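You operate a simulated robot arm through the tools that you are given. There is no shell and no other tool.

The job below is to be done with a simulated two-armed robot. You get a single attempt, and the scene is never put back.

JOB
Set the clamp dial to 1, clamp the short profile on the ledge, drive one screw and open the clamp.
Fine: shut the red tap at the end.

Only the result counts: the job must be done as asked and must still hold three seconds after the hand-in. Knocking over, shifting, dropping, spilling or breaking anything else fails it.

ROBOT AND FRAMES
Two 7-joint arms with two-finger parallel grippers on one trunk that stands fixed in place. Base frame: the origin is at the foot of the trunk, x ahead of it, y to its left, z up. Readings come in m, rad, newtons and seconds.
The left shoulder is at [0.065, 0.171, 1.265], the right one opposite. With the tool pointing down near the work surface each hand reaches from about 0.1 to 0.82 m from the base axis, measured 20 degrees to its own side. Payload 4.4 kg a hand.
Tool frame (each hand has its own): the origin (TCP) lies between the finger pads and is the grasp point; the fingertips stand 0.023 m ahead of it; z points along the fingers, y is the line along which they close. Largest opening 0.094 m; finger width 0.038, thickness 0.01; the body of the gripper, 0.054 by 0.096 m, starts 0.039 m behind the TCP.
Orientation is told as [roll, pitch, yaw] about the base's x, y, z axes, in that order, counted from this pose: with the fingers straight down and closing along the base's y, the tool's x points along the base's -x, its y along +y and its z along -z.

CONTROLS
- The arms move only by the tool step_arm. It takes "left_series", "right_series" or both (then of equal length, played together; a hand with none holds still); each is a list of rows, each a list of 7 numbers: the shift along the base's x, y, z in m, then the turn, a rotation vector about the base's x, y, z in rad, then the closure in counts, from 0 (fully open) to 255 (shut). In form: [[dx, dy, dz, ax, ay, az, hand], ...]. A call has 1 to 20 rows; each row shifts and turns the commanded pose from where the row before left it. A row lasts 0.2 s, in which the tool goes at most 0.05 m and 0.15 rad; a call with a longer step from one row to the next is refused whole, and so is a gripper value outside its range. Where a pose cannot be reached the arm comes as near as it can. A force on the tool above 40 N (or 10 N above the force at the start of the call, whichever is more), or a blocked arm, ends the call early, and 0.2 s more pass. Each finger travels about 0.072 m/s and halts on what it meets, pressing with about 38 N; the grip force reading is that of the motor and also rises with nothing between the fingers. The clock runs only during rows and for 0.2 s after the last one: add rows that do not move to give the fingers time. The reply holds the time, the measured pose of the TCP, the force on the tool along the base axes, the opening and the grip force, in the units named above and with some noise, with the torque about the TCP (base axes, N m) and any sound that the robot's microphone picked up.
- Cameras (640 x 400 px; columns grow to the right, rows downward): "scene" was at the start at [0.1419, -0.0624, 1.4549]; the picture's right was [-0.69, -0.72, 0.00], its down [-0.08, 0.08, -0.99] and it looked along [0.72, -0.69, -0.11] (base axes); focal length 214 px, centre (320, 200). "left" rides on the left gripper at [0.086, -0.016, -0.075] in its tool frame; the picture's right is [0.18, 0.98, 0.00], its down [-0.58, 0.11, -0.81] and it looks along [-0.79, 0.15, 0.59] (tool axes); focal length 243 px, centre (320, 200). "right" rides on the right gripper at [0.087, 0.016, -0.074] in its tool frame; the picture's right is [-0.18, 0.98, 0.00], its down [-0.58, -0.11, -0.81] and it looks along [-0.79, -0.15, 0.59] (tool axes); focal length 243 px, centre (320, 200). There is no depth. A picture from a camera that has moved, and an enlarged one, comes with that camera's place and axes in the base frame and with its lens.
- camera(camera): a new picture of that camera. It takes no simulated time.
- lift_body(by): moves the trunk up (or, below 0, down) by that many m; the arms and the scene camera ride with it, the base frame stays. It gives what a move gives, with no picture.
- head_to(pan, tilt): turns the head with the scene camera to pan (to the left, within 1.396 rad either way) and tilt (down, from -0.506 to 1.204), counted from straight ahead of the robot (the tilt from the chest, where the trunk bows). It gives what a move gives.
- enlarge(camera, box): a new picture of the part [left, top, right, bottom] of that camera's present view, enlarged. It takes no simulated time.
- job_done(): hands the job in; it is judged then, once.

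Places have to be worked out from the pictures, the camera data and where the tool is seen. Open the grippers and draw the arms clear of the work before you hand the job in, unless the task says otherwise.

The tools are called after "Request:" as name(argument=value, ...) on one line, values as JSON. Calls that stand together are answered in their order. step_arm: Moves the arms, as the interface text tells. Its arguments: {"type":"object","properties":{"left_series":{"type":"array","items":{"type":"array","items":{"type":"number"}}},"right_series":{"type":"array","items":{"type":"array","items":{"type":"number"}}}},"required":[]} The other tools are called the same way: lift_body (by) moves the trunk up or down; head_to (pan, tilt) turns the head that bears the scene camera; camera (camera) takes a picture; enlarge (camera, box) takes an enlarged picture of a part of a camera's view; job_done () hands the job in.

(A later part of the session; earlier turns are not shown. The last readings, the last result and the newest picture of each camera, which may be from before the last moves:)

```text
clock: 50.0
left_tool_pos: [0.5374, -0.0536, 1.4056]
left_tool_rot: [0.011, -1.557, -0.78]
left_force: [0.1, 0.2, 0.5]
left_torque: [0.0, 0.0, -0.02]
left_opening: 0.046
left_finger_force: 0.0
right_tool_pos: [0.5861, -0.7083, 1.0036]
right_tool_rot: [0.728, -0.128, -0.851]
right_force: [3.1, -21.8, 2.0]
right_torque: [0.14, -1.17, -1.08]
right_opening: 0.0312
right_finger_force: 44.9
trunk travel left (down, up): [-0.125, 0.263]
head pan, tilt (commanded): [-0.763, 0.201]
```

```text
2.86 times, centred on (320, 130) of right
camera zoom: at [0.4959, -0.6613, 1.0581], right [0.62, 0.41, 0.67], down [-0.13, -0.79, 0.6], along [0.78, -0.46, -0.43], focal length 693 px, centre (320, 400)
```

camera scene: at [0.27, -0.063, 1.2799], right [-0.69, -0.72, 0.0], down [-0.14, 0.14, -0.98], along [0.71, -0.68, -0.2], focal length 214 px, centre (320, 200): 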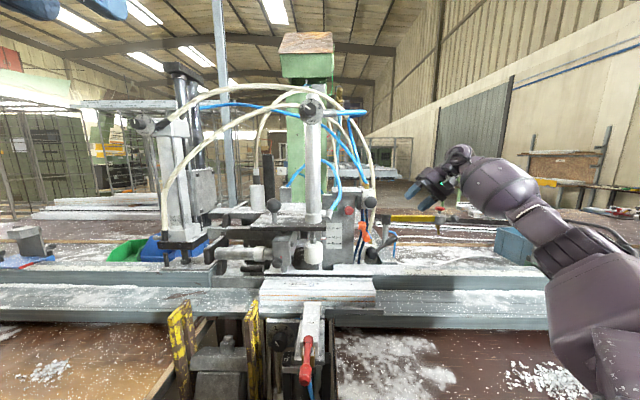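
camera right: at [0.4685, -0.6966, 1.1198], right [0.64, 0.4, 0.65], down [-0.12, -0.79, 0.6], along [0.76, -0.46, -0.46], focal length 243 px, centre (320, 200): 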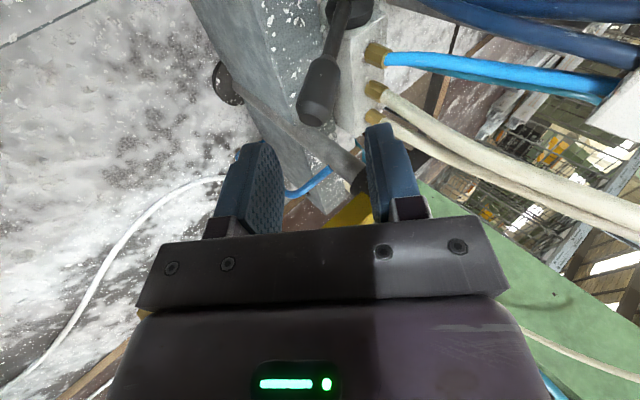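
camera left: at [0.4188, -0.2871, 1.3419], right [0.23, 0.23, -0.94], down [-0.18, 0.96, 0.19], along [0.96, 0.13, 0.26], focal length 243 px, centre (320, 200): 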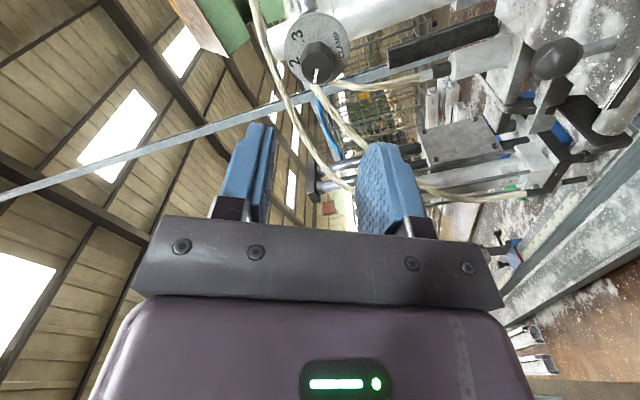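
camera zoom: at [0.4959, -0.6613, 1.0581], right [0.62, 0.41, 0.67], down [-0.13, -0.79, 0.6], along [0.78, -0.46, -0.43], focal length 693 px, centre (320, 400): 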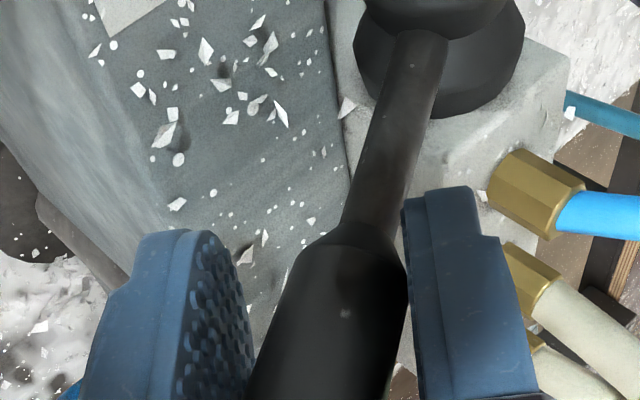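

The pull met ~20 N and the handle only slid a little in the pads. I return to the neutral spot and try turning the lever rigidly about its hub axis with the grip, slowly, counter-clockwise first.

Request:
step_arm(right_series=[[0.0044, -0.0042, 0, 0, 0, 0, 240], [0.0044, -0.0042, 0, 0, 0, 0, 240], [0, 0, 0, 0, 0, 0, 240]])

Request:
step_arm(right_series=[[0.0013, 0.0013, 0.0036, -0.0361, 0.0346, 0, 240], [0.0013, 0.0013, 0.0036, -0.0361, 0.0346, 0, 240], [0.0013, 0.0013, 0.0036, -0.0361, 0.0346, 0, 240], [0.0013, 0.0013, 0.0036, -0.0361, 0.0346, 0, 240]])

Request:
enlarge(camera="scene", box=[360, 230, 408, 268])

```text
clock: 50.8
left_tool_pos: [0.5355, -0.053, 1.4055]
left_tool_rot: [-0.134, -1.562, -0.636]
left_force: [-0.3, 0.7, 0.4]
left_torque: [0.0, -0.04, 0.01]
left_opening: 0.046
left_finger_force: 0.1
right_tool_pos: [0.5947, -0.7128, 1.0036]
right_tool_rot: [0.727, -0.122, -0.844]
right_force: [-12.5, 7.9, -6.1]
right_torque: [1.5, 0.03, 0.79]
right_opening: 0.0307
right_finger_force: 45.2
trunk travel left (down, up): [-0.125, 0.263]
head pan, tilt (commanded): [-0.763, 0.201]
```

```text
clock: 51.5
left_tool_pos: [0.5373, -0.053, 1.4061]
left_tool_rot: [-0.098, -1.558, -0.673]
left_force: [0.1, 0.4, 1.1]
left_torque: [0.0, 0.04, -0.01]
left_opening: 0.0462
left_finger_force: 0.1
right_tool_pos: [0.595, -0.7141, 1.0047]
right_tool_rot: [0.603, -0.122, -0.841]
right_force: [-1.4, -2.6, -12.6]
right_torque: [0.06, -0.71, -0.95]
right_opening: 0.0326
right_finger_force: 45.0
trunk travel left (down, up): [-0.125, 0.263]
head pan, tilt (commanded): [-0.763, 0.201]
stopped in row 3 (right hand): the force on the tool passed its limit at 43 N (the readings are from after the stop); the commanded pose is now the measured one
```

```text
10.53 times, centred on (384, 249) of scene
camera zoom: at [0.2711, -0.0641, 1.2796], right [-0.69, -0.72, 0.0], down [-0.14, 0.14, -0.98], along [0.71, -0.68, -0.2], focal length 2258 px, centre (-354, -316)
```

zoom: 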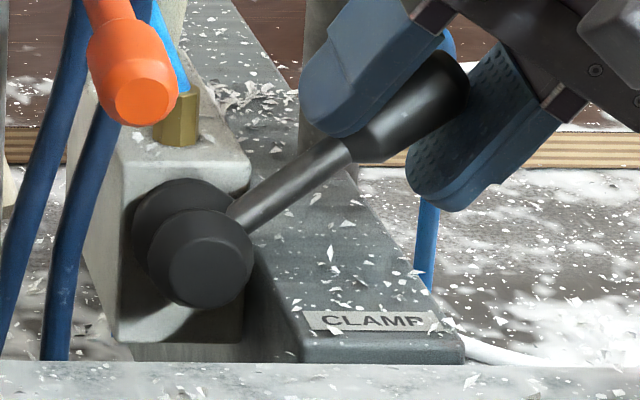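

Still rigid counter-clockwise. I try the clockwise turn with the same rigid grip, in small steps.

Request:
step_arm(right_series=[[-0.0013, -0.0013, -0.0036, 0.0361, -0.0346, 0, 240], [-0.0013, -0.0013, -0.0036, 0.0361, -0.0346, 0, 240], [-0.0013, -0.0013, -0.0036, 0.0361, -0.0346, 0, 240], [-0.0013, -0.0013, -0.0036, 0.0361, -0.0346, 0, 240], [-0.0013, -0.0013, -0.0036, 0.0361, -0.0346, 0, 240], [-0.0013, -0.0013, -0.0036, 0.0361, -0.0346, 0, 240]])

Request:
enlarge(camera="scene", box=[360, 230, 408, 268])

Request:
enlarge(camera="scene", box=[250, 225, 378, 305])

```text
clock: 52.6
left_tool_pos: [0.5356, -0.0508, 1.4061]
left_tool_rot: [-0.202, -1.561, -0.567]
left_force: [-1.1, -1.0, 0.5]
left_torque: [0.04, 0.0, 0.01]
left_opening: 0.0462
left_finger_force: 0.1
right_tool_pos: [0.5927, -0.7134, 1.0022]
right_tool_rot: [0.838, -0.122, -0.854]
right_force: [2.5, 13.2, 10.6]
right_torque: [1.47, -0.68, 0.46]
right_opening: 0.0285
right_finger_force: 44.4
trunk travel left (down, up): [-0.125, 0.263]
head pan, tilt (commanded): [-0.763, 0.201]
stopped in row 5 (right hand): the force on the tool passed its limit at 43 N (the readings are from after the stop); the commanded pose is now the measured one
```

```text
10.53 times, centred on (384, 249) of scene
camera zoom: at [0.2699, -0.0618, 1.2798], right [-0.69, -0.72, 0.0], down [-0.14, 0.14, -0.98], along [0.71, -0.68, -0.2], focal length 2258 px, centre (-354, -316)
```

zoom: 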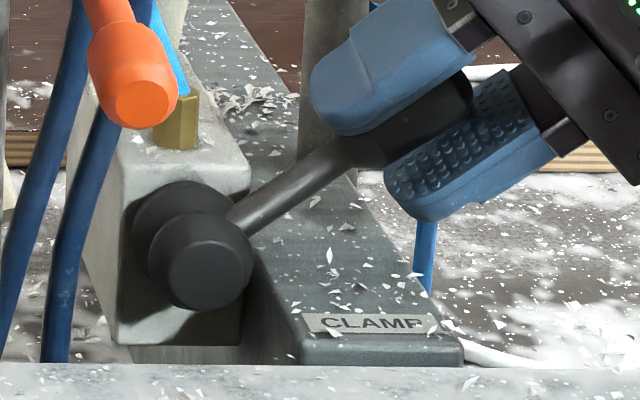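

```text
5.00 times, centred on (314, 265) of scene
camera zoom: at [0.2699, -0.0618, 1.2798], right [-0.69, -0.72, 0.0], down [-0.14, 0.14, -0.98], along [0.71, -0.68, -0.2], focal length 1072 px, centre (350, -125)
```

zoom: 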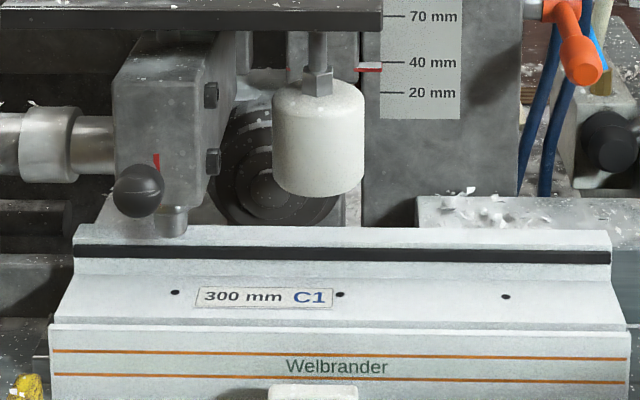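

The lever is rigid in its turning plane. One last direction: a gentle push away from the robot (1 cm).

Request:
step_arm(right_series=[[0.001, 0.0, 0.001, 0, 0, 0, 240], [0.0029, -0.0028, 0, 0, 0, 0, 240], [0.0029, -0.0028, 0, 0, 0, 0, 240], [0.0029, -0.0028, 0, 0, 0, 0, 240], [0.0029, -0.0028, 0, 0, 0, 0, 240]])

Request:
enlarge(camera="scene", box=[360, 230, 408, 268])

```text
clock: 53.4
left_tool_pos: [0.5348, -0.0505, 1.4061]
left_tool_rot: [-0.147, -1.564, -0.621]
left_force: [0.0, -0.9, 0.1]
left_torque: [-0.02, 0.02, 0.04]
left_opening: 0.0463
left_finger_force: 0.1
right_tool_pos: [0.5965, -0.7158, 1.0028]
right_tool_rot: [0.836, -0.114, -0.849]
right_force: [-14.7, 22.0, 5.5]
right_torque: [0.99, -1.07, -0.43]
right_opening: 0.0283
right_finger_force: 44.8
trunk travel left (down, up): [-0.125, 0.263]
head pan, tilt (commanded): [-0.763, 0.201]
stopped in row 3 (right hand): the force on the tool passed its limit at 42 N (the readings are from after the stop); the commanded pose is now the measured one
```

```text
10.53 times, centred on (384, 249) of scene
camera zoom: at [0.268, -0.0612, 1.2804], right [-0.69, -0.72, 0.0], down [-0.14, 0.14, -0.98], along [0.71, -0.68, -0.2], focal length 2258 px, centre (-354, -316)
```

zoom: 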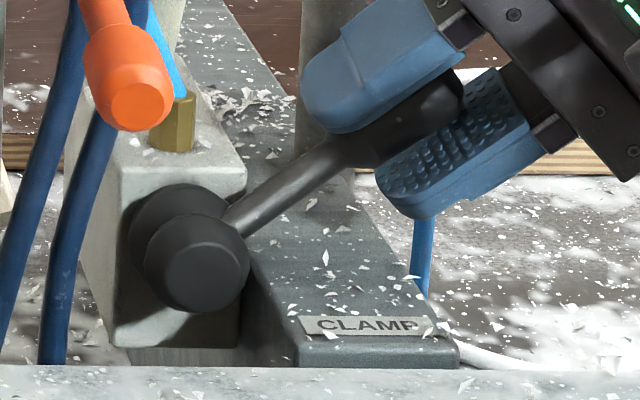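

The lever is rigid in every direction within the force guard, so I stop working it: release, withdraw, and survey for what really operates clamp and screw.

Request:
step_arm(right_series=[[0, 0, 0, 0, 0, 0, 200], [0, 0, 0, 0, 0, 0, 140], [0, 0, 0, 0, 0, 0, 130], [-0.0224, -0.0147, 0.03, 0, 0, 0, 130], [-0.0224, -0.0147, 0.03, 0, 0, 0, 130], [-0.0224, -0.0147, 0.03, 0, 0, 0, 130], [0, 0, 0.03, 0, 0, 0, 130]])

Request:
camera(camera="right")

Request:
head_to(pan=-0.3, tilt=0.35)

Request:
camera(camera="scene")

Request:
head_to(pan=-1.2, tilt=0.35)

Request:
camera(camera="scene")

```text
clock: 55.0
left_tool_pos: [0.5372, -0.0519, 1.4066]
left_tool_rot: [-0.144, -1.559, -0.625]
left_force: [-0.2, 0.5, -0.6]
left_torque: [-0.03, 0.0, 0.01]
left_opening: 0.0461
left_finger_force: 0.1
right_tool_pos: [0.5299, -0.7621, 1.1195]
right_tool_rot: [0.829, -0.115, -0.854]
right_force: [0.0, -0.4, 0.2]
right_torque: [-0.01, 0.01, 0.03]
right_opening: 0.046
right_finger_force: 0.1
trunk travel left (down, up): [-0.125, 0.263]
head pan, tilt (commanded): [-0.763, 0.201]
```

```text
taken
camera right: at [0.4359, -0.7203, 1.1712], right [0.57, 0.36, 0.74], down [-0.16, -0.84, 0.53], along [0.81, -0.42, -0.41], focal length 243 px, centre (320, 200)
```

right: 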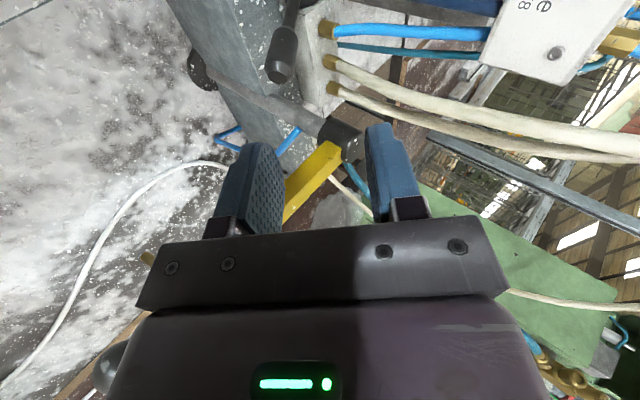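

```text
clock: 55.9
left_tool_pos: [0.5361, -0.0531, 1.4057]
left_tool_rot: [-0.125, -1.559, -0.644]
left_force: [-1.0, 0.7, -0.5]
left_torque: [-0.02, -0.02, 0.03]
left_opening: 0.046
left_finger_force: 0.1
right_tool_pos: [0.5307, -0.7624, 1.1198]
right_tool_rot: [0.829, -0.115, -0.853]
right_force: [0.1, 0.6, -0.5]
right_torque: [0.02, 0.02, 0.02]
right_opening: 0.046
right_finger_force: 0.1
trunk travel left (down, up): [-0.125, 0.263]
head pan, tilt (commanded): [-0.3, 0.351]
```

```text
taken
camera scene: at [0.2919, -0.0264, 1.2657], right [-0.3, -0.96, 0.0], down [-0.33, 0.1, -0.94], along [0.9, -0.28, -0.34], focal length 214 px, centre (320, 200)
```

scene: 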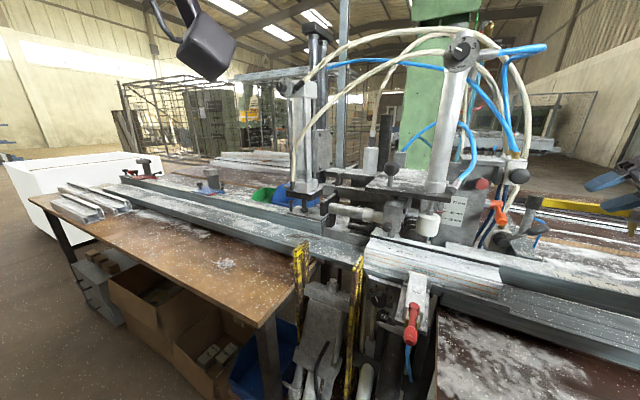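

```text
clock: 57.1
left_tool_pos: [0.5378, -0.0517, 1.404]
left_tool_rot: [-0.131, -1.558, -0.64]
left_force: [-0.1, 0.1, -0.4]
left_torque: [0.0, 0.01, -0.02]
left_opening: 0.046
left_finger_force: 0.0
right_tool_pos: [0.5311, -0.7622, 1.1192]
right_tool_rot: [0.831, -0.113, -0.854]
right_force: [0.3, -0.1, 0.2]
right_torque: [-0.01, -0.01, 0.0]
right_opening: 0.046
right_finger_force: 0.1
trunk travel left (down, up): [-0.125, 0.263]
head pan, tilt (commanded): [-1.201, 0.351]
```

```text
taken
camera scene: at [0.2368, -0.0854, 1.2657], right [-0.93, -0.36, 0.0], down [-0.12, 0.32, -0.94], along [0.34, -0.88, -0.34], focal length 214 px, centre (320, 200)
```

scene: 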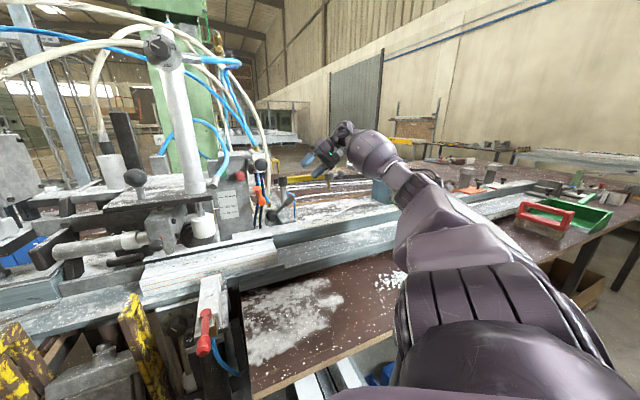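

I enlarge the machine from this side and the lower front for further labels or controls.

Request:
enlarge(camera="scene", box=[100, 130, 260, 230])

Request:
enlarge(camera="scene", box=[0, 260, 240, 400])

Request:
enlarge(camera="scene", box=[0, 100, 160, 200])

Request:
enlarge(camera="scene", box=[210, 140, 306, 230])

```text
4.00 times, centred on (180, 180) of scene
camera zoom: at [0.2368, -0.0854, 1.2657], right [-0.93, -0.36, 0.0], down [-0.12, 0.32, -0.94], along [0.34, -0.88, -0.34], focal length 858 px, centre (880, 280)
```

zoom: 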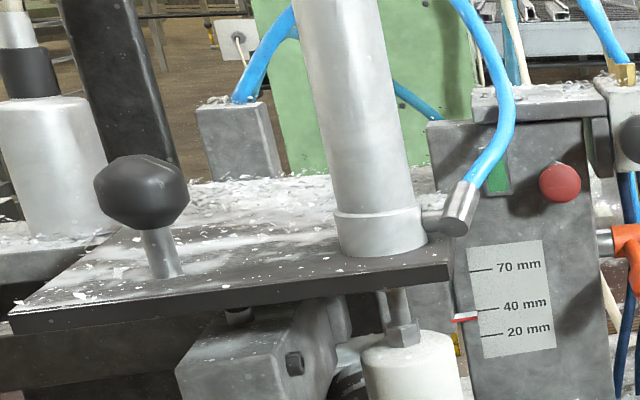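

```text
2.67 times, centred on (120, 330) of scene
camera zoom: at [0.2368, -0.0854, 1.2657], right [-0.93, -0.36, 0.0], down [-0.12, 0.32, -0.94], along [0.34, -0.88, -0.34], focal length 572 px, centre (853, -147)
```

zoom: 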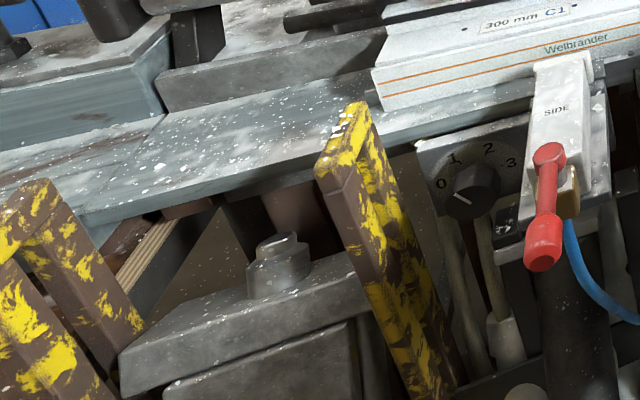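

```text
4.00 times, centred on (80, 150) of scene
camera zoom: at [0.2368, -0.0854, 1.2657], right [-0.93, -0.36, 0.0], down [-0.12, 0.32, -0.94], along [0.34, -0.88, -0.34], focal length 858 px, centre (1280, 400)
```

zoom: 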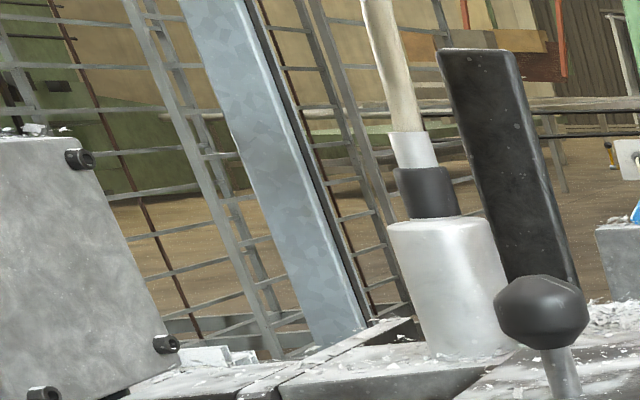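

```text
4.44 times, centred on (258, 185) of scene
camera zoom: at [0.2368, -0.0854, 1.2657], right [-0.93, -0.36, 0.0], down [-0.12, 0.32, -0.94], along [0.34, -0.88, -0.34], focal length 953 px, centre (596, 267)
```

zoom: 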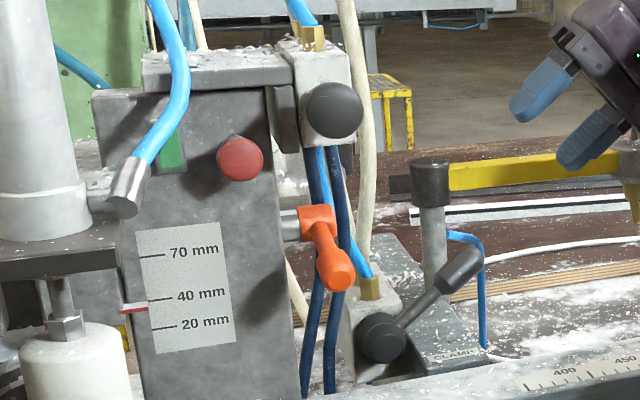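

Looking back at the numbers: when I pulled toward the robot, the handle seems to have come along part of the way under ~20 N, while all other directions were rigid. I re-grip the handle to test a longer pull toward the robot.

Request:
step_arm(right_series=[[0.0104, 0.0087, -0.0341, 0, 0, 0, 130], [0.0104, 0.0087, -0.0341, 0, 0, 0, 130], [0.0212, 0.015, -0.0235, 0, 0, 0, 130], [0.0212, 0.015, -0.0235, 0, 0, 0, 130], [0, 0, 0, 0, 0, 0, 130]])

Request:
head_to(pan=-0.9, tilt=0.25)

Request:
enlarge(camera="right", box=[220, 60, 420, 200])

Request:
camera(camera="scene")

```text
clock: 58.3
left_tool_pos: [0.537, -0.0517, 1.4056]
left_tool_rot: [-0.1, -1.561, -0.671]
left_force: [-0.7, -0.4, 0.4]
left_torque: [0.0, 0.04, 0.01]
left_opening: 0.0464
left_finger_force: 0.0
right_tool_pos: [0.5939, -0.7147, 1.0036]
right_tool_rot: [0.833, -0.115, -0.854]
right_force: [0.3, 0.2, 0.0]
right_torque: [0.01, 0.02, 0.0]
right_opening: 0.0461
right_finger_force: 0.1
trunk travel left (down, up): [-0.125, 0.263]
head pan, tilt (commanded): [-1.201, 0.351]
```

```text
clock: 59.1
left_tool_pos: [0.5367, -0.0529, 1.4057]
left_tool_rot: [-0.131, -1.559, -0.637]
left_force: [0.3, -0.3, -0.3]
left_torque: [0.0, -0.04, 0.01]
left_opening: 0.0462
left_finger_force: 0.0
right_tool_pos: [0.5945, -0.714, 1.0025]
right_tool_rot: [0.83, -0.116, -0.854]
right_force: [-0.8, -0.2, 0.1]
right_torque: [-0.02, 0.02, -0.01]
right_opening: 0.046
right_finger_force: 0.1
trunk travel left (down, up): [-0.125, 0.263]
head pan, tilt (commanded): [-0.901, 0.25]
```

```text
2.86 times, centred on (320, 130) of right
camera zoom: at [0.5004, -0.6727, 1.0545], right [0.56, 0.36, 0.74], down [-0.16, -0.84, 0.53], along [0.81, -0.42, -0.41], focal length 693 px, centre (320, 400)
```

zoom: 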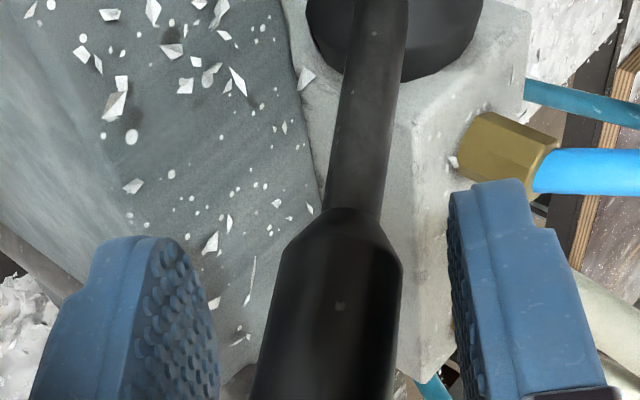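

```text
taken
camera scene: at [0.2609, -0.0719, 1.2751], right [-0.78, -0.62, 0.0], down [-0.15, 0.19, -0.97], along [0.6, -0.76, -0.25], focal length 214 px, centre (320, 200)
```

scene: 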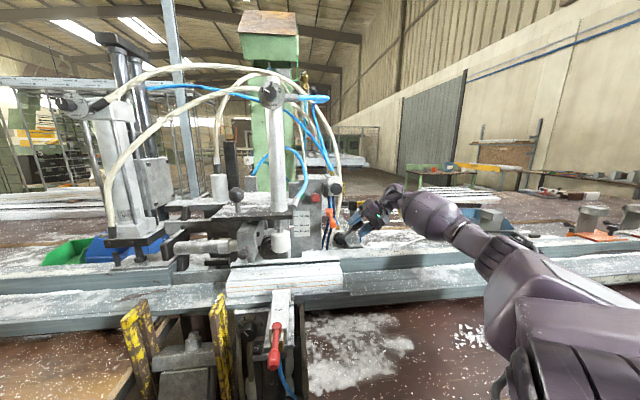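

Caged again, better aligned. I close on the handle and then pull toward the robot in slow 5 mm steps.

Request:
step_arm(right_series=[[0, 0, 0, 0, 0, 0, 190], [0, 0, 0, 0, 0, 0, 240], [0, 0, 0, 0, 0, 0, 240], [0, 0, 0, 0, 0, 0, 240]])

Request:
enlarge(camera="right", box=[220, 60, 420, 200])

Request:
step_arm(right_series=[[-0.0036, 0.0035, 0, 0, 0, 0, 240], [-0.0036, 0.0035, 0, 0, 0, 0, 240], [-0.0036, 0.0035, 0, 0, 0, 0, 240], [-0.0036, 0.0035, 0, 0, 0, 0, 240]])

Request:
enlarge(camera="right", box=[220, 60, 420, 200])

Request:
enlarge(camera="scene", box=[318, 190, 414, 250])

```text
clock: 60.1
left_tool_pos: [0.537, -0.0518, 1.4053]
left_tool_rot: [-0.135, -1.558, -0.633]
left_force: [0.2, -0.2, -0.8]
left_torque: [0.0, 0.0, -0.01]
left_opening: 0.0461
left_finger_force: 0.0
right_tool_pos: [0.5954, -0.715, 1.0021]
right_tool_rot: [0.833, -0.113, -0.853]
right_force: [2.1, 0.6, 0.7]
right_torque: [1.07, -0.53, -0.08]
right_opening: 0.028
right_finger_force: 44.9
trunk travel left (down, up): [-0.125, 0.263]
head pan, tilt (commanded): [-0.901, 0.25]
```

```text
2.86 times, centred on (320, 130) of right
camera zoom: at [0.5005, -0.6726, 1.0547], right [0.56, 0.36, 0.74], down [-0.16, -0.84, 0.53], along [0.81, -0.42, -0.41], focal length 693 px, centre (320, 400)
```

zoom: 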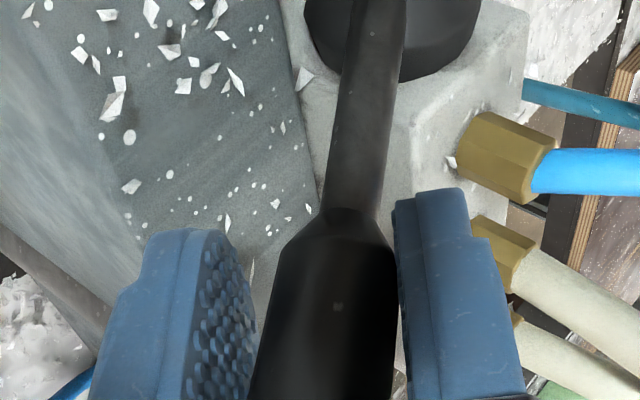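

```text
clock: 61.1
left_tool_pos: [0.5366, -0.054, 1.4056]
left_tool_rot: [-0.046, -1.556, -0.724]
left_force: [0.0, -0.7, -0.1]
left_torque: [-0.01, 0.01, 0.01]
left_opening: 0.0458
left_finger_force: 0.1
right_tool_pos: [0.5793, -0.7024, 1.002]
right_tool_rot: [0.832, -0.112, -0.854]
right_force: [7.1, -16.9, 7.3]
right_torque: [0.28, -1.09, -1.17]
right_opening: 0.0284
right_finger_force: 44.7
trunk travel left (down, up): [-0.125, 0.263]
head pan, tilt (commanded): [-0.901, 0.25]
```

```text
2.86 times, centred on (320, 130) of right
camera zoom: at [0.4853, -0.6609, 1.0542], right [0.57, 0.36, 0.74], down [-0.16, -0.84, 0.53], along [0.81, -0.42, -0.41], focal length 693 px, centre (320, 400)
```

zoom: 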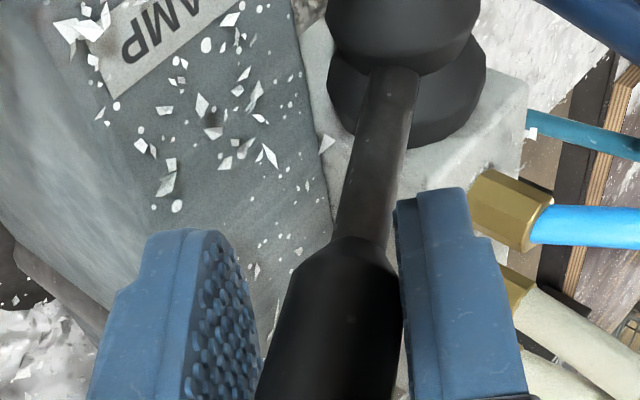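

```text
6.67 times, centred on (366, 220) of scene
camera zoom: at [0.2611, -0.0731, 1.2752], right [-0.78, -0.62, 0.0], down [-0.15, 0.19, -0.97], along [0.6, -0.76, -0.25], focal length 1430 px, centre (13, 67)
```

zoom: 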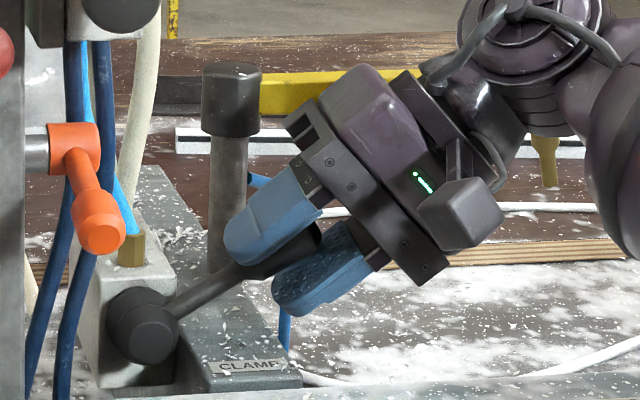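

The steady ~17 N looks like the pads slipping along the handle rather than the lever moving. I go back to centre and test for slow (viscous) motion: load it moderately counter-clockwise and hold for 2 s.

Request:
step_arm(right_series=[[0.0072, -0.007, 0, 0, 0, 0, 200], [0.0072, -0.007, 0, 0, 0, 0, 200], [0, 0, 0, 0, 0, 0, 240], [0, 0, 0, 0, 0, 0, 240]])

Request:
step_arm(right_series=[[0.002, 0.002, 0.0055, -0.0361, 0.0346, 0, 240], [0.002, 0.002, 0.0055, -0.0361, 0.0346, 0, 240], [0, 0, 0, 0, 0, 0, 240], [0, 0, 0, 0, 0, 0, 240], [0, 0, 0, 0, 0, 0, 240], [0, 0, 0, 0, 0, 0, 240], [0, 0, 0, 0, 0, 0, 240], [0, 0, 0, 0, 0, 0, 240], [0, 0, 0, 0, 0, 0, 240], [0, 0, 0, 0, 0, 0, 240]])

Request:
enlarge(camera="scene", box=[318, 190, 414, 250])

```text
clock: 62.1
left_tool_pos: [0.5376, -0.0491, 1.4055]
left_tool_rot: [-0.287, -1.559, -0.482]
left_force: [-0.6, -0.4, 0.1]
left_torque: [0.04, -0.01, 0.04]
left_opening: 0.0461
left_finger_force: 0.2
right_tool_pos: [0.5948, -0.713, 1.0031]
right_tool_rot: [0.829, -0.112, -0.85]
right_force: [-6.1, 27.9, -13.0]
right_torque: [1.42, -0.17, 0.65]
right_opening: 0.0286
right_finger_force: 44.7
trunk travel left (down, up): [-0.125, 0.263]
head pan, tilt (commanded): [-0.901, 0.25]
```

```text
clock: 62.6
left_tool_pos: [0.5375, -0.0524, 1.4063]
left_tool_rot: [-0.119, -1.559, -0.651]
left_force: [0.3, -0.3, -0.6]
left_torque: [0.01, 0.01, -0.01]
left_opening: 0.046
left_finger_force: 0.0
right_tool_pos: [0.595, -0.7144, 1.0037]
right_tool_rot: [0.75, -0.108, -0.849]
right_force: [0.7, 3.5, -12.0]
right_torque: [0.45, -0.93, -1.09]
right_opening: 0.0301
right_finger_force: 44.9
trunk travel left (down, up): [-0.125, 0.263]
head pan, tilt (commanded): [-0.901, 0.25]
stopped in row 2 (right hand): the force on the tool passed its limit at 43 N (the readings are from after the stop); the commanded pose is now the measured one
```

```text
6.67 times, centred on (366, 220) of scene
camera zoom: at [0.2617, -0.0724, 1.2752], right [-0.78, -0.62, 0.0], down [-0.15, 0.19, -0.97], along [0.6, -0.76, -0.25], focal length 1430 px, centre (13, 67)
```

zoom: 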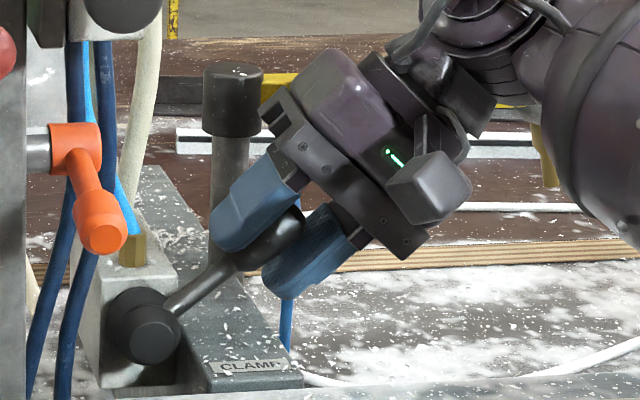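

The lever's slope looks steeper now than before, so it may indeed have crept. I release it and compare.

Request:
step_arm(right_series=[[0, 0, 0, 0, 0, 0, 200], [0, 0, 0, 0, 0, 0, 130], [0, 0, 0, 0, 0, 0, 130]])

Request:
enlarge(camera="scene", box=[318, 190, 414, 250])

Request:
enlarge(camera="right", box=[220, 60, 420, 200])

```text
clock: 63.5
left_tool_pos: [0.5377, -0.0525, 1.406]
left_tool_rot: [-0.138, -1.561, -0.631]
left_force: [0.1, -0.4, 0.3]
left_torque: [0.01, -0.03, 0.02]
left_opening: 0.0463
left_finger_force: 0.1
right_tool_pos: [0.5947, -0.7131, 1.0069]
right_tool_rot: [0.753, -0.113, -0.847]
right_force: [-0.1, 0.1, -0.4]
right_torque: [0.0, -0.01, 0.01]
right_opening: 0.0459
right_finger_force: 0.1
trunk travel left (down, up): [-0.125, 0.263]
head pan, tilt (commanded): [-0.901, 0.25]
```

```text
6.67 times, centred on (366, 220) of scene
camera zoom: at [0.2609, -0.0715, 1.2753], right [-0.78, -0.62, 0.0], down [-0.15, 0.19, -0.97], along [0.6, -0.76, -0.25], focal length 1430 px, centre (13, 67)
```

zoom: 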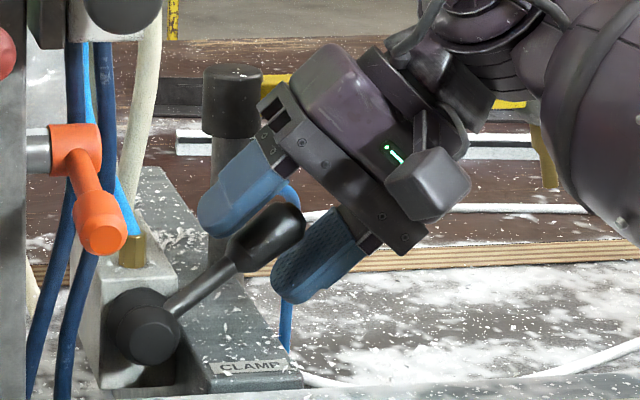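

```text
2.86 times, centred on (320, 130) of right
camera zoom: at [0.5045, -0.6689, 1.062], right [0.61, 0.4, 0.69], down [-0.13, -0.81, 0.58], along [0.78, -0.44, -0.44], focal length 693 px, centre (320, 400)
```

zoom: 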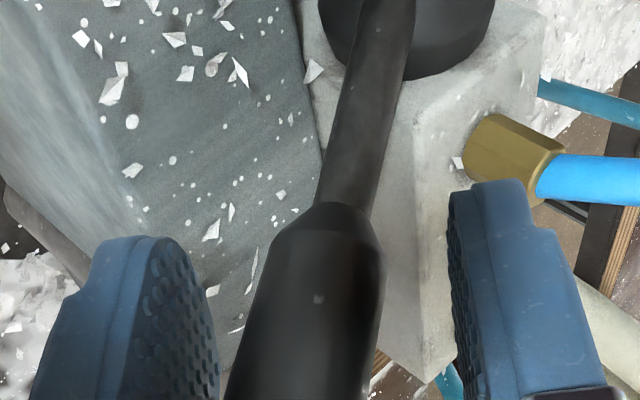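

Comparing views, the handle did come toward the robot in the pull test (and went back when I pushed). So the lever works by pulling it toward the robot. I re-grip and pull further, 5 mm per step.

Request:
step_arm(right_series=[[0, 0, 0, 0, 0, 0, 190], [0, 0, 0, 0, 0, 0, 240], [0, 0, 0, 0, 0, 0, 240], [-0.0036, 0.0035, 0, 0, 0, 0, 240], [-0.0036, 0.0035, 0, 0, 0, 0, 240], [-0.0036, 0.0035, 0, 0, 0, 0, 240], [-0.0036, 0.0035, 0, 0, 0, 0, 240], [-0.0036, 0.0035, 0, 0, 0, 0, 240], [-0.0036, 0.0035, 0, 0, 0, 0, 240], [-0.0036, 0.0035, 0, 0, 0, 0, 240], [-0.0036, 0.0035, 0, 0, 0, 0, 240]])

Request:
enlarge(camera="scene", box=[318, 190, 414, 250])

Request:
enlarge(camera="right", box=[220, 60, 420, 200])

Request:
enlarge(camera="scene", box=[220, 210, 348, 290])

```text
clock: 65.8
left_tool_pos: [0.5378, -0.0564, 1.4054]
left_tool_rot: [-0.01, -1.558, -0.76]
left_force: [-0.1, -0.1, 0.3]
left_torque: [0.01, -0.02, 0.0]
left_opening: 0.0458
left_finger_force: 0.0
right_tool_pos: [0.566, -0.6885, 1.0018]
right_tool_rot: [0.75, -0.106, -0.846]
right_force: [-8.0, -19.3, -15.3]
right_torque: [0.13, -1.04, -1.14]
right_opening: 0.031
right_finger_force: 45.2
trunk travel left (down, up): [-0.125, 0.263]
head pan, tilt (commanded): [-0.901, 0.25]
```

```text
6.67 times, centred on (366, 220) of scene
camera zoom: at [0.2614, -0.0751, 1.2746], right [-0.78, -0.62, 0.0], down [-0.15, 0.2, -0.97], along [0.6, -0.76, -0.25], focal length 1430 px, centre (13, 67)
```

zoom: 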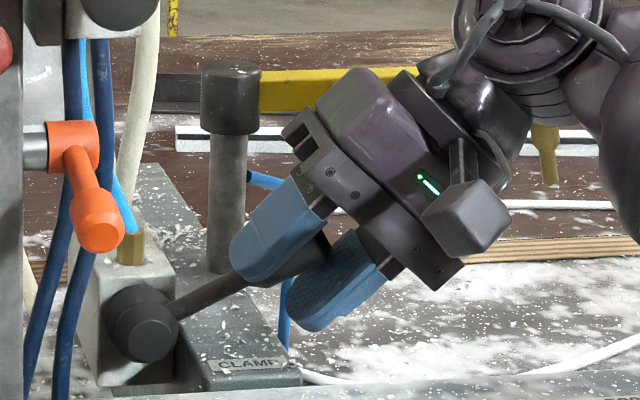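

```text
2.86 times, centred on (320, 130) of right
camera zoom: at [0.4759, -0.6441, 1.0578], right [0.61, 0.39, 0.69], down [-0.13, -0.81, 0.57], along [0.78, -0.44, -0.45], focal length 693 px, centre (320, 400)
```

zoom: 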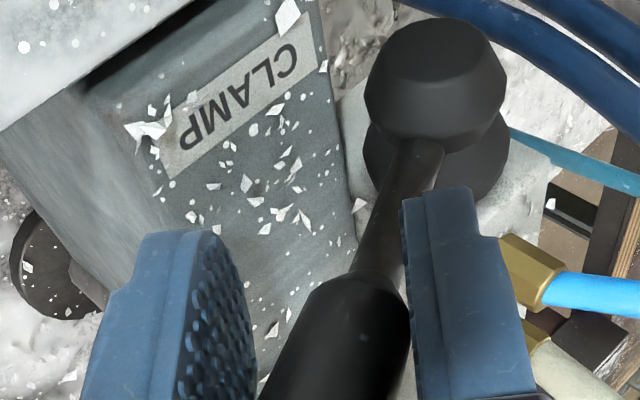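

```text
5.00 times, centred on (284, 250) of scene
camera zoom: at [0.2614, -0.0751, 1.2746], right [-0.78, -0.62, 0.0], down [-0.15, 0.2, -0.97], along [0.6, -0.76, -0.25], focal length 1072 px, centre (500, -50)
```

zoom: 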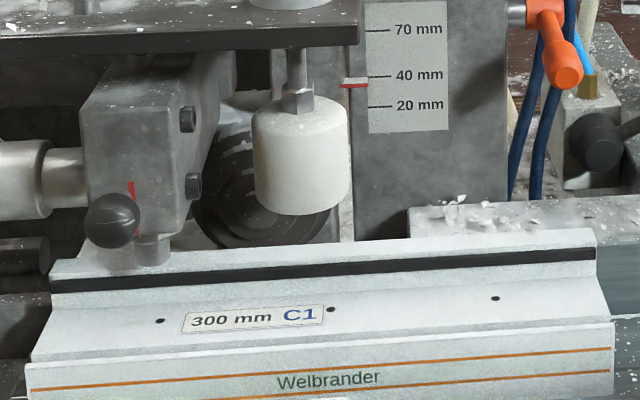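

The lever comes along toward the robot now with only ~8 N (the rest of the force is the grip being off-centre). I recentre slightly and keep pulling along its arc.

Request:
step_arm(right_series=[[-0.0049, 0.0024, -0.0029, 0, 0, 0, 240], [-0.0025, 0.0047, -0.0004, 0, 0, 0, 240], [-0.0023, 0.0049, -0.0005, 0, 0, 0, 240], [-0.0018, 0.0051, -0.0006, 0, 0, 0, 240], [-0.0016, 0.005, -0.0006, 0, 0, 0, 240], [-0.0013, 0.0052, -0.0007, 0, 0, 0, 240]])

Request:
enlarge(camera="scene", box=[318, 190, 414, 250])

Request:
enlarge(camera="right", box=[220, 60, 420, 200])

Request:
enlarge(camera="scene", box=[220, 210, 348, 290])

```text
clock: 67.2
left_tool_pos: [0.538, -0.0504, 1.4052]
left_tool_rot: [-0.248, -1.559, -0.523]
left_force: [0.0, 0.6, 0.6]
left_torque: [-0.05, -0.01, -0.02]
left_opening: 0.046
left_finger_force: 0.2
right_tool_pos: [0.5532, -0.6556, 1.0021]
right_tool_rot: [0.752, -0.113, -0.841]
right_force: [-0.1, 1.9, 0.3]
right_torque: [-0.1, -0.01, -0.02]
right_opening: 0.0049
right_finger_force: 0.0
trunk travel left (down, up): [-0.125, 0.263]
head pan, tilt (commanded): [-0.901, 0.25]
```

```text
6.67 times, centred on (366, 220) of scene
camera zoom: at [0.2616, -0.0706, 1.2751], right [-0.78, -0.62, 0.0], down [-0.15, 0.19, -0.97], along [0.6, -0.76, -0.25], focal length 1430 px, centre (13, 67)
```

zoom: 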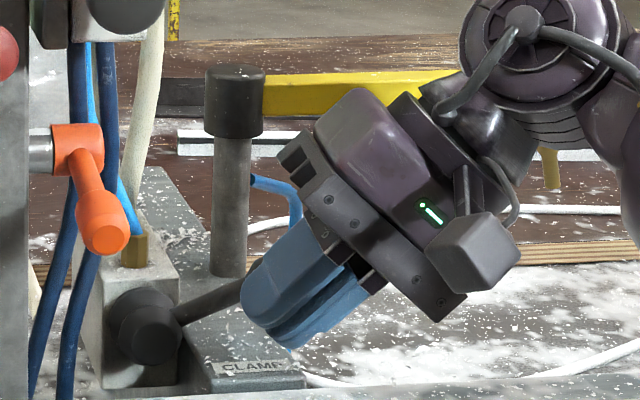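

```text
2.86 times, centred on (320, 130) of right
camera zoom: at [0.4622, -0.6114, 1.0575], right [0.61, 0.4, 0.69], down [-0.12, -0.81, 0.58], along [0.79, -0.44, -0.44], focal length 693 px, centre (320, 400)
```

zoom: 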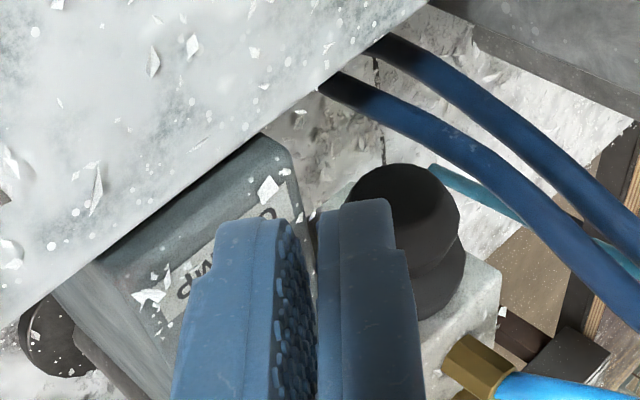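

```text
5.00 times, centred on (284, 250) of scene
camera zoom: at [0.2616, -0.0706, 1.2751], right [-0.78, -0.62, 0.0], down [-0.15, 0.19, -0.97], along [0.6, -0.76, -0.25], focal length 1072 px, centre (500, -50)
```

zoom: 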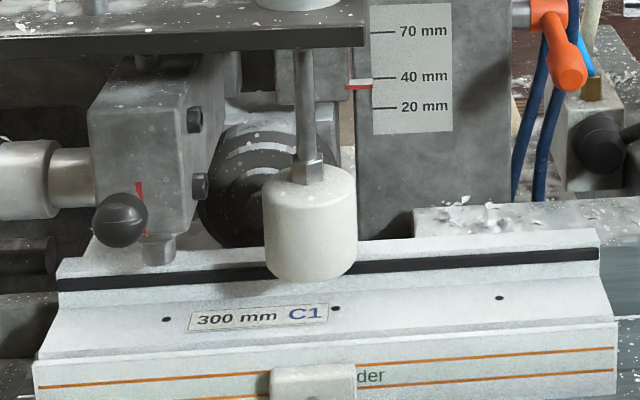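

The clamp foot has come down onto the profile, and the handle slipped out of the fingers as the lever snapped over. I withdraw the hand and check lever, foot and profile.

Request:
step_arm(right_series=[[-0.0228, -0.015, 0.029, 0, 0, 0, 240], [-0.0228, -0.015, 0.029, 0, 0, 0, 240], [-0.0228, -0.015, 0.029, 0, 0, 0, 240], [0, 0, 0.03, 0, 0, 0, 240]])

Request:
head_to(pan=-0.763, tilt=0.3)

Request:
camera(camera="scene")

Request:
camera(camera="right")

```text
clock: 68.2
left_tool_pos: [0.5366, -0.0513, 1.4055]
left_tool_rot: [-0.146, -1.558, -0.619]
left_force: [-0.5, 0.1, 0.7]
left_torque: [0.01, 0.01, -0.02]
left_opening: 0.0461
left_finger_force: 0.0
right_tool_pos: [0.4827, -0.7029, 1.1181]
right_tool_rot: [0.751, -0.113, -0.847]
right_force: [-0.1, -0.3, -0.1]
right_torque: [0.0, 0.02, 0.02]
right_opening: 0.0055
right_finger_force: 0.1
trunk travel left (down, up): [-0.125, 0.263]
head pan, tilt (commanded): [-0.901, 0.25]
```

```text
clock: 68.9
left_tool_pos: [0.5368, -0.0524, 1.4066]
left_tool_rot: [-0.139, -1.558, -0.63]
left_force: [0.6, -0.7, 0.1]
left_torque: [0.01, -0.01, 0.02]
left_opening: 0.0462
left_finger_force: 0.0
right_tool_pos: [0.4843, -0.7025, 1.1172]
right_tool_rot: [0.752, -0.111, -0.847]
right_force: [0.2, -0.7, -0.5]
right_torque: [-0.01, 0.04, 0.02]
right_opening: 0.0055
right_finger_force: 0.1
trunk travel left (down, up): [-0.125, 0.263]
head pan, tilt (commanded): [-0.763, 0.3]
```

```text
taken
camera scene: at [0.2705, -0.0631, 1.2704], right [-0.69, -0.72, 0.0], down [-0.21, 0.2, -0.96], along [0.69, -0.66, -0.3], focal length 214 px, centre (320, 200)
```

scene: 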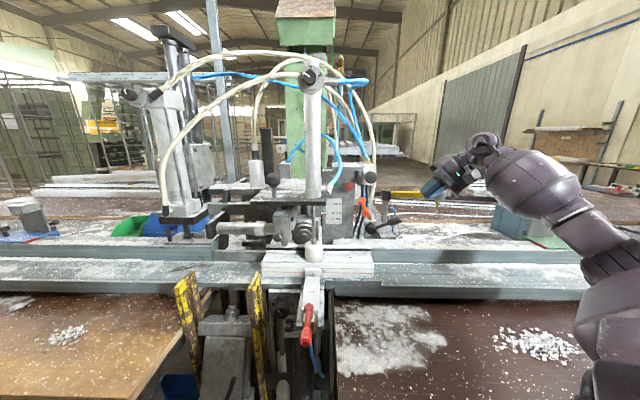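

```text
taken
camera right: at [0.3928, -0.658, 1.1722], right [0.61, 0.39, 0.69], down [-0.13, -0.81, 0.58], along [0.78, -0.44, -0.44], focal length 243 px, centre (320, 200)
```

right: 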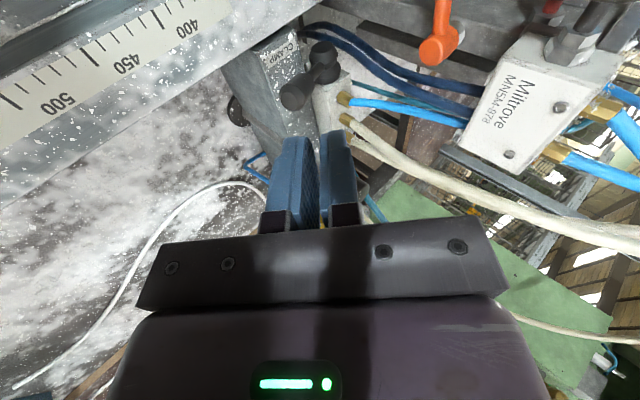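

Request:
enlarge(camera="scene", box=[250, 190, 378, 290])

Request:
enlarge(camera="scene", box=[335, 170, 431, 240])

Request:
enlarge(camera="right", box=[230, 20, 390, 130])

Request:
enlarge(camera="scene", box=[250, 240, 378, 340])

```text
4.00 times, centred on (314, 240) of scene
camera zoom: at [0.2705, -0.0631, 1.2704], right [-0.69, -0.72, 0.0], down [-0.21, 0.2, -0.96], along [0.69, -0.66, -0.3], focal length 858 px, centre (344, 40)
```

zoom: 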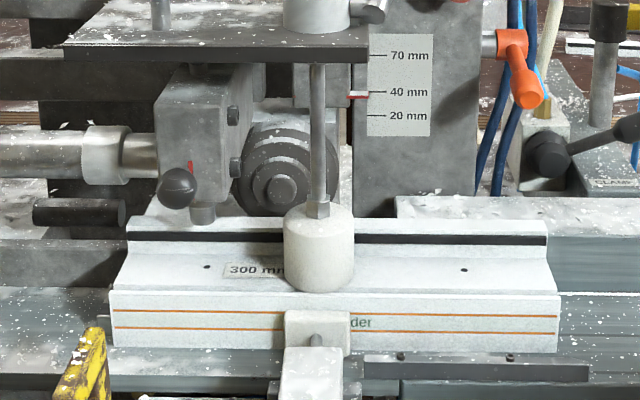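

```text
5.71 times, centred on (383, 205) of scene
camera zoom: at [0.2705, -0.0631, 1.2704], right [-0.69, -0.72, 0.0], down [-0.21, 0.2, -0.96], along [0.69, -0.66, -0.3], focal length 1226 px, centre (-40, 171)
```

zoom: 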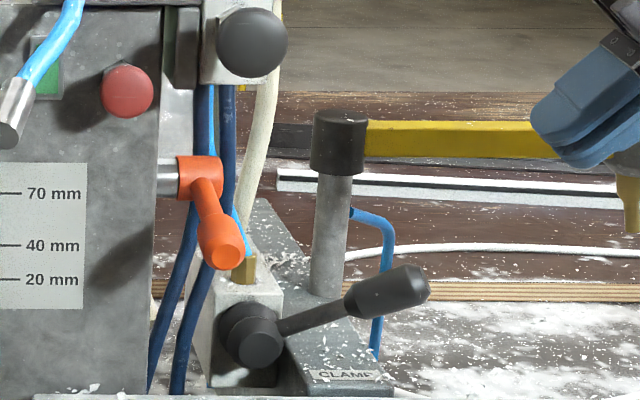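

```text
3.64 times, centred on (310, 75) of right
camera zoom: at [0.3928, -0.658, 1.1722], right [0.61, 0.39, 0.69], down [-0.13, -0.81, 0.58], along [0.78, -0.44, -0.44], focal length 882 px, centre (356, 654)
```

zoom: 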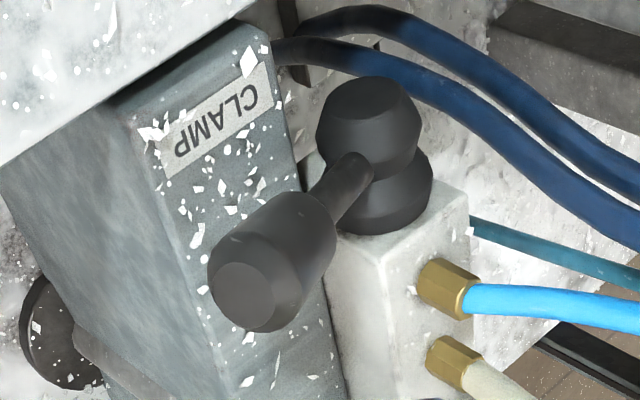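

```text
4.00 times, centred on (314, 290) of scene
camera zoom: at [0.2705, -0.0631, 1.2704], right [-0.69, -0.72, 0.0], down [-0.21, 0.2, -0.96], along [0.69, -0.66, -0.3], focal length 858 px, centre (344, -160)
```

zoom: 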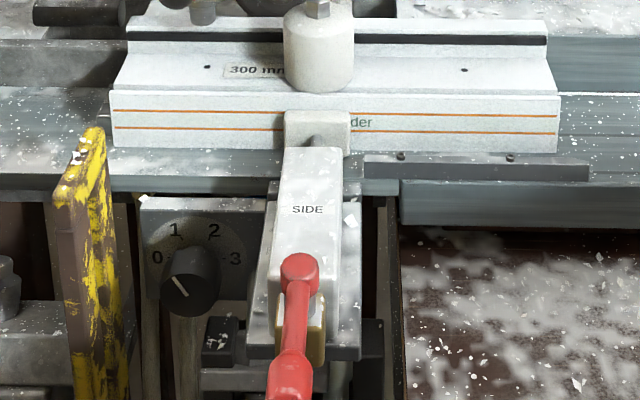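

Clamped: the foot stands on the profile and the side pad presses its front. Before driving the screw I look closer at the block with the nozzle above the profile and at the mushroom valve.

Request:
enlarge(camera="scene", box=[262, 195, 334, 255])

Request:
enlarge(camera="left", box=[0, 0, 640, 400])

Request:
enlarge(camera="right", box=[400, 0, 640, 160])

```text
6.67 times, centred on (298, 225) of scene
camera zoom: at [0.2705, -0.0631, 1.2704], right [-0.69, -0.72, 0.0], down [-0.21, 0.2, -0.96], along [0.69, -0.66, -0.3], focal length 1430 px, centre (467, 33)
```

zoom: 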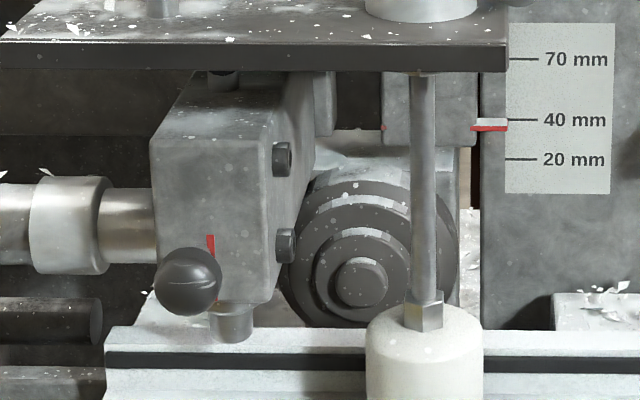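

```text
1.00 times, centred on (320, 200) of left (not enlarged: the box is as wide or as high as the picture)
camera zoom: at [0.4714, -0.0104, 1.3202], right [0.68, 0.71, -0.19], down [-0.5, 0.64, 0.59], along [0.54, -0.31, 0.79], focal length 243 px, centre (320, 200)
```

zoom: 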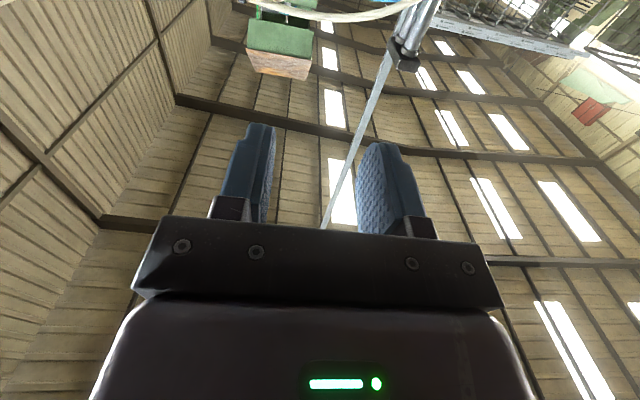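

```text
2.50 times, centred on (520, 80) of right
camera zoom: at [0.3928, -0.658, 1.1722], right [0.61, 0.39, 0.69], down [-0.13, -0.81, 0.58], along [0.78, -0.44, -0.44], focal length 606 px, centre (-180, 500)
```

zoom: 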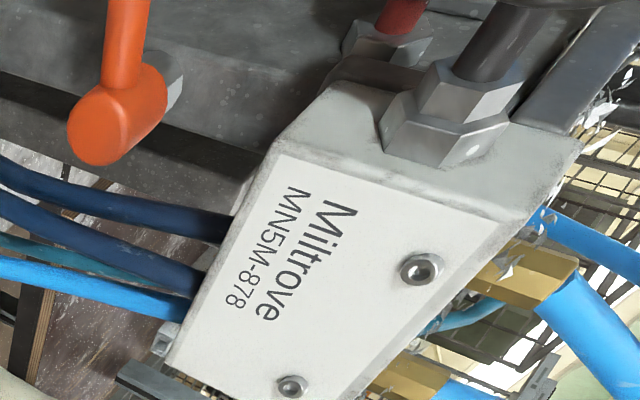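

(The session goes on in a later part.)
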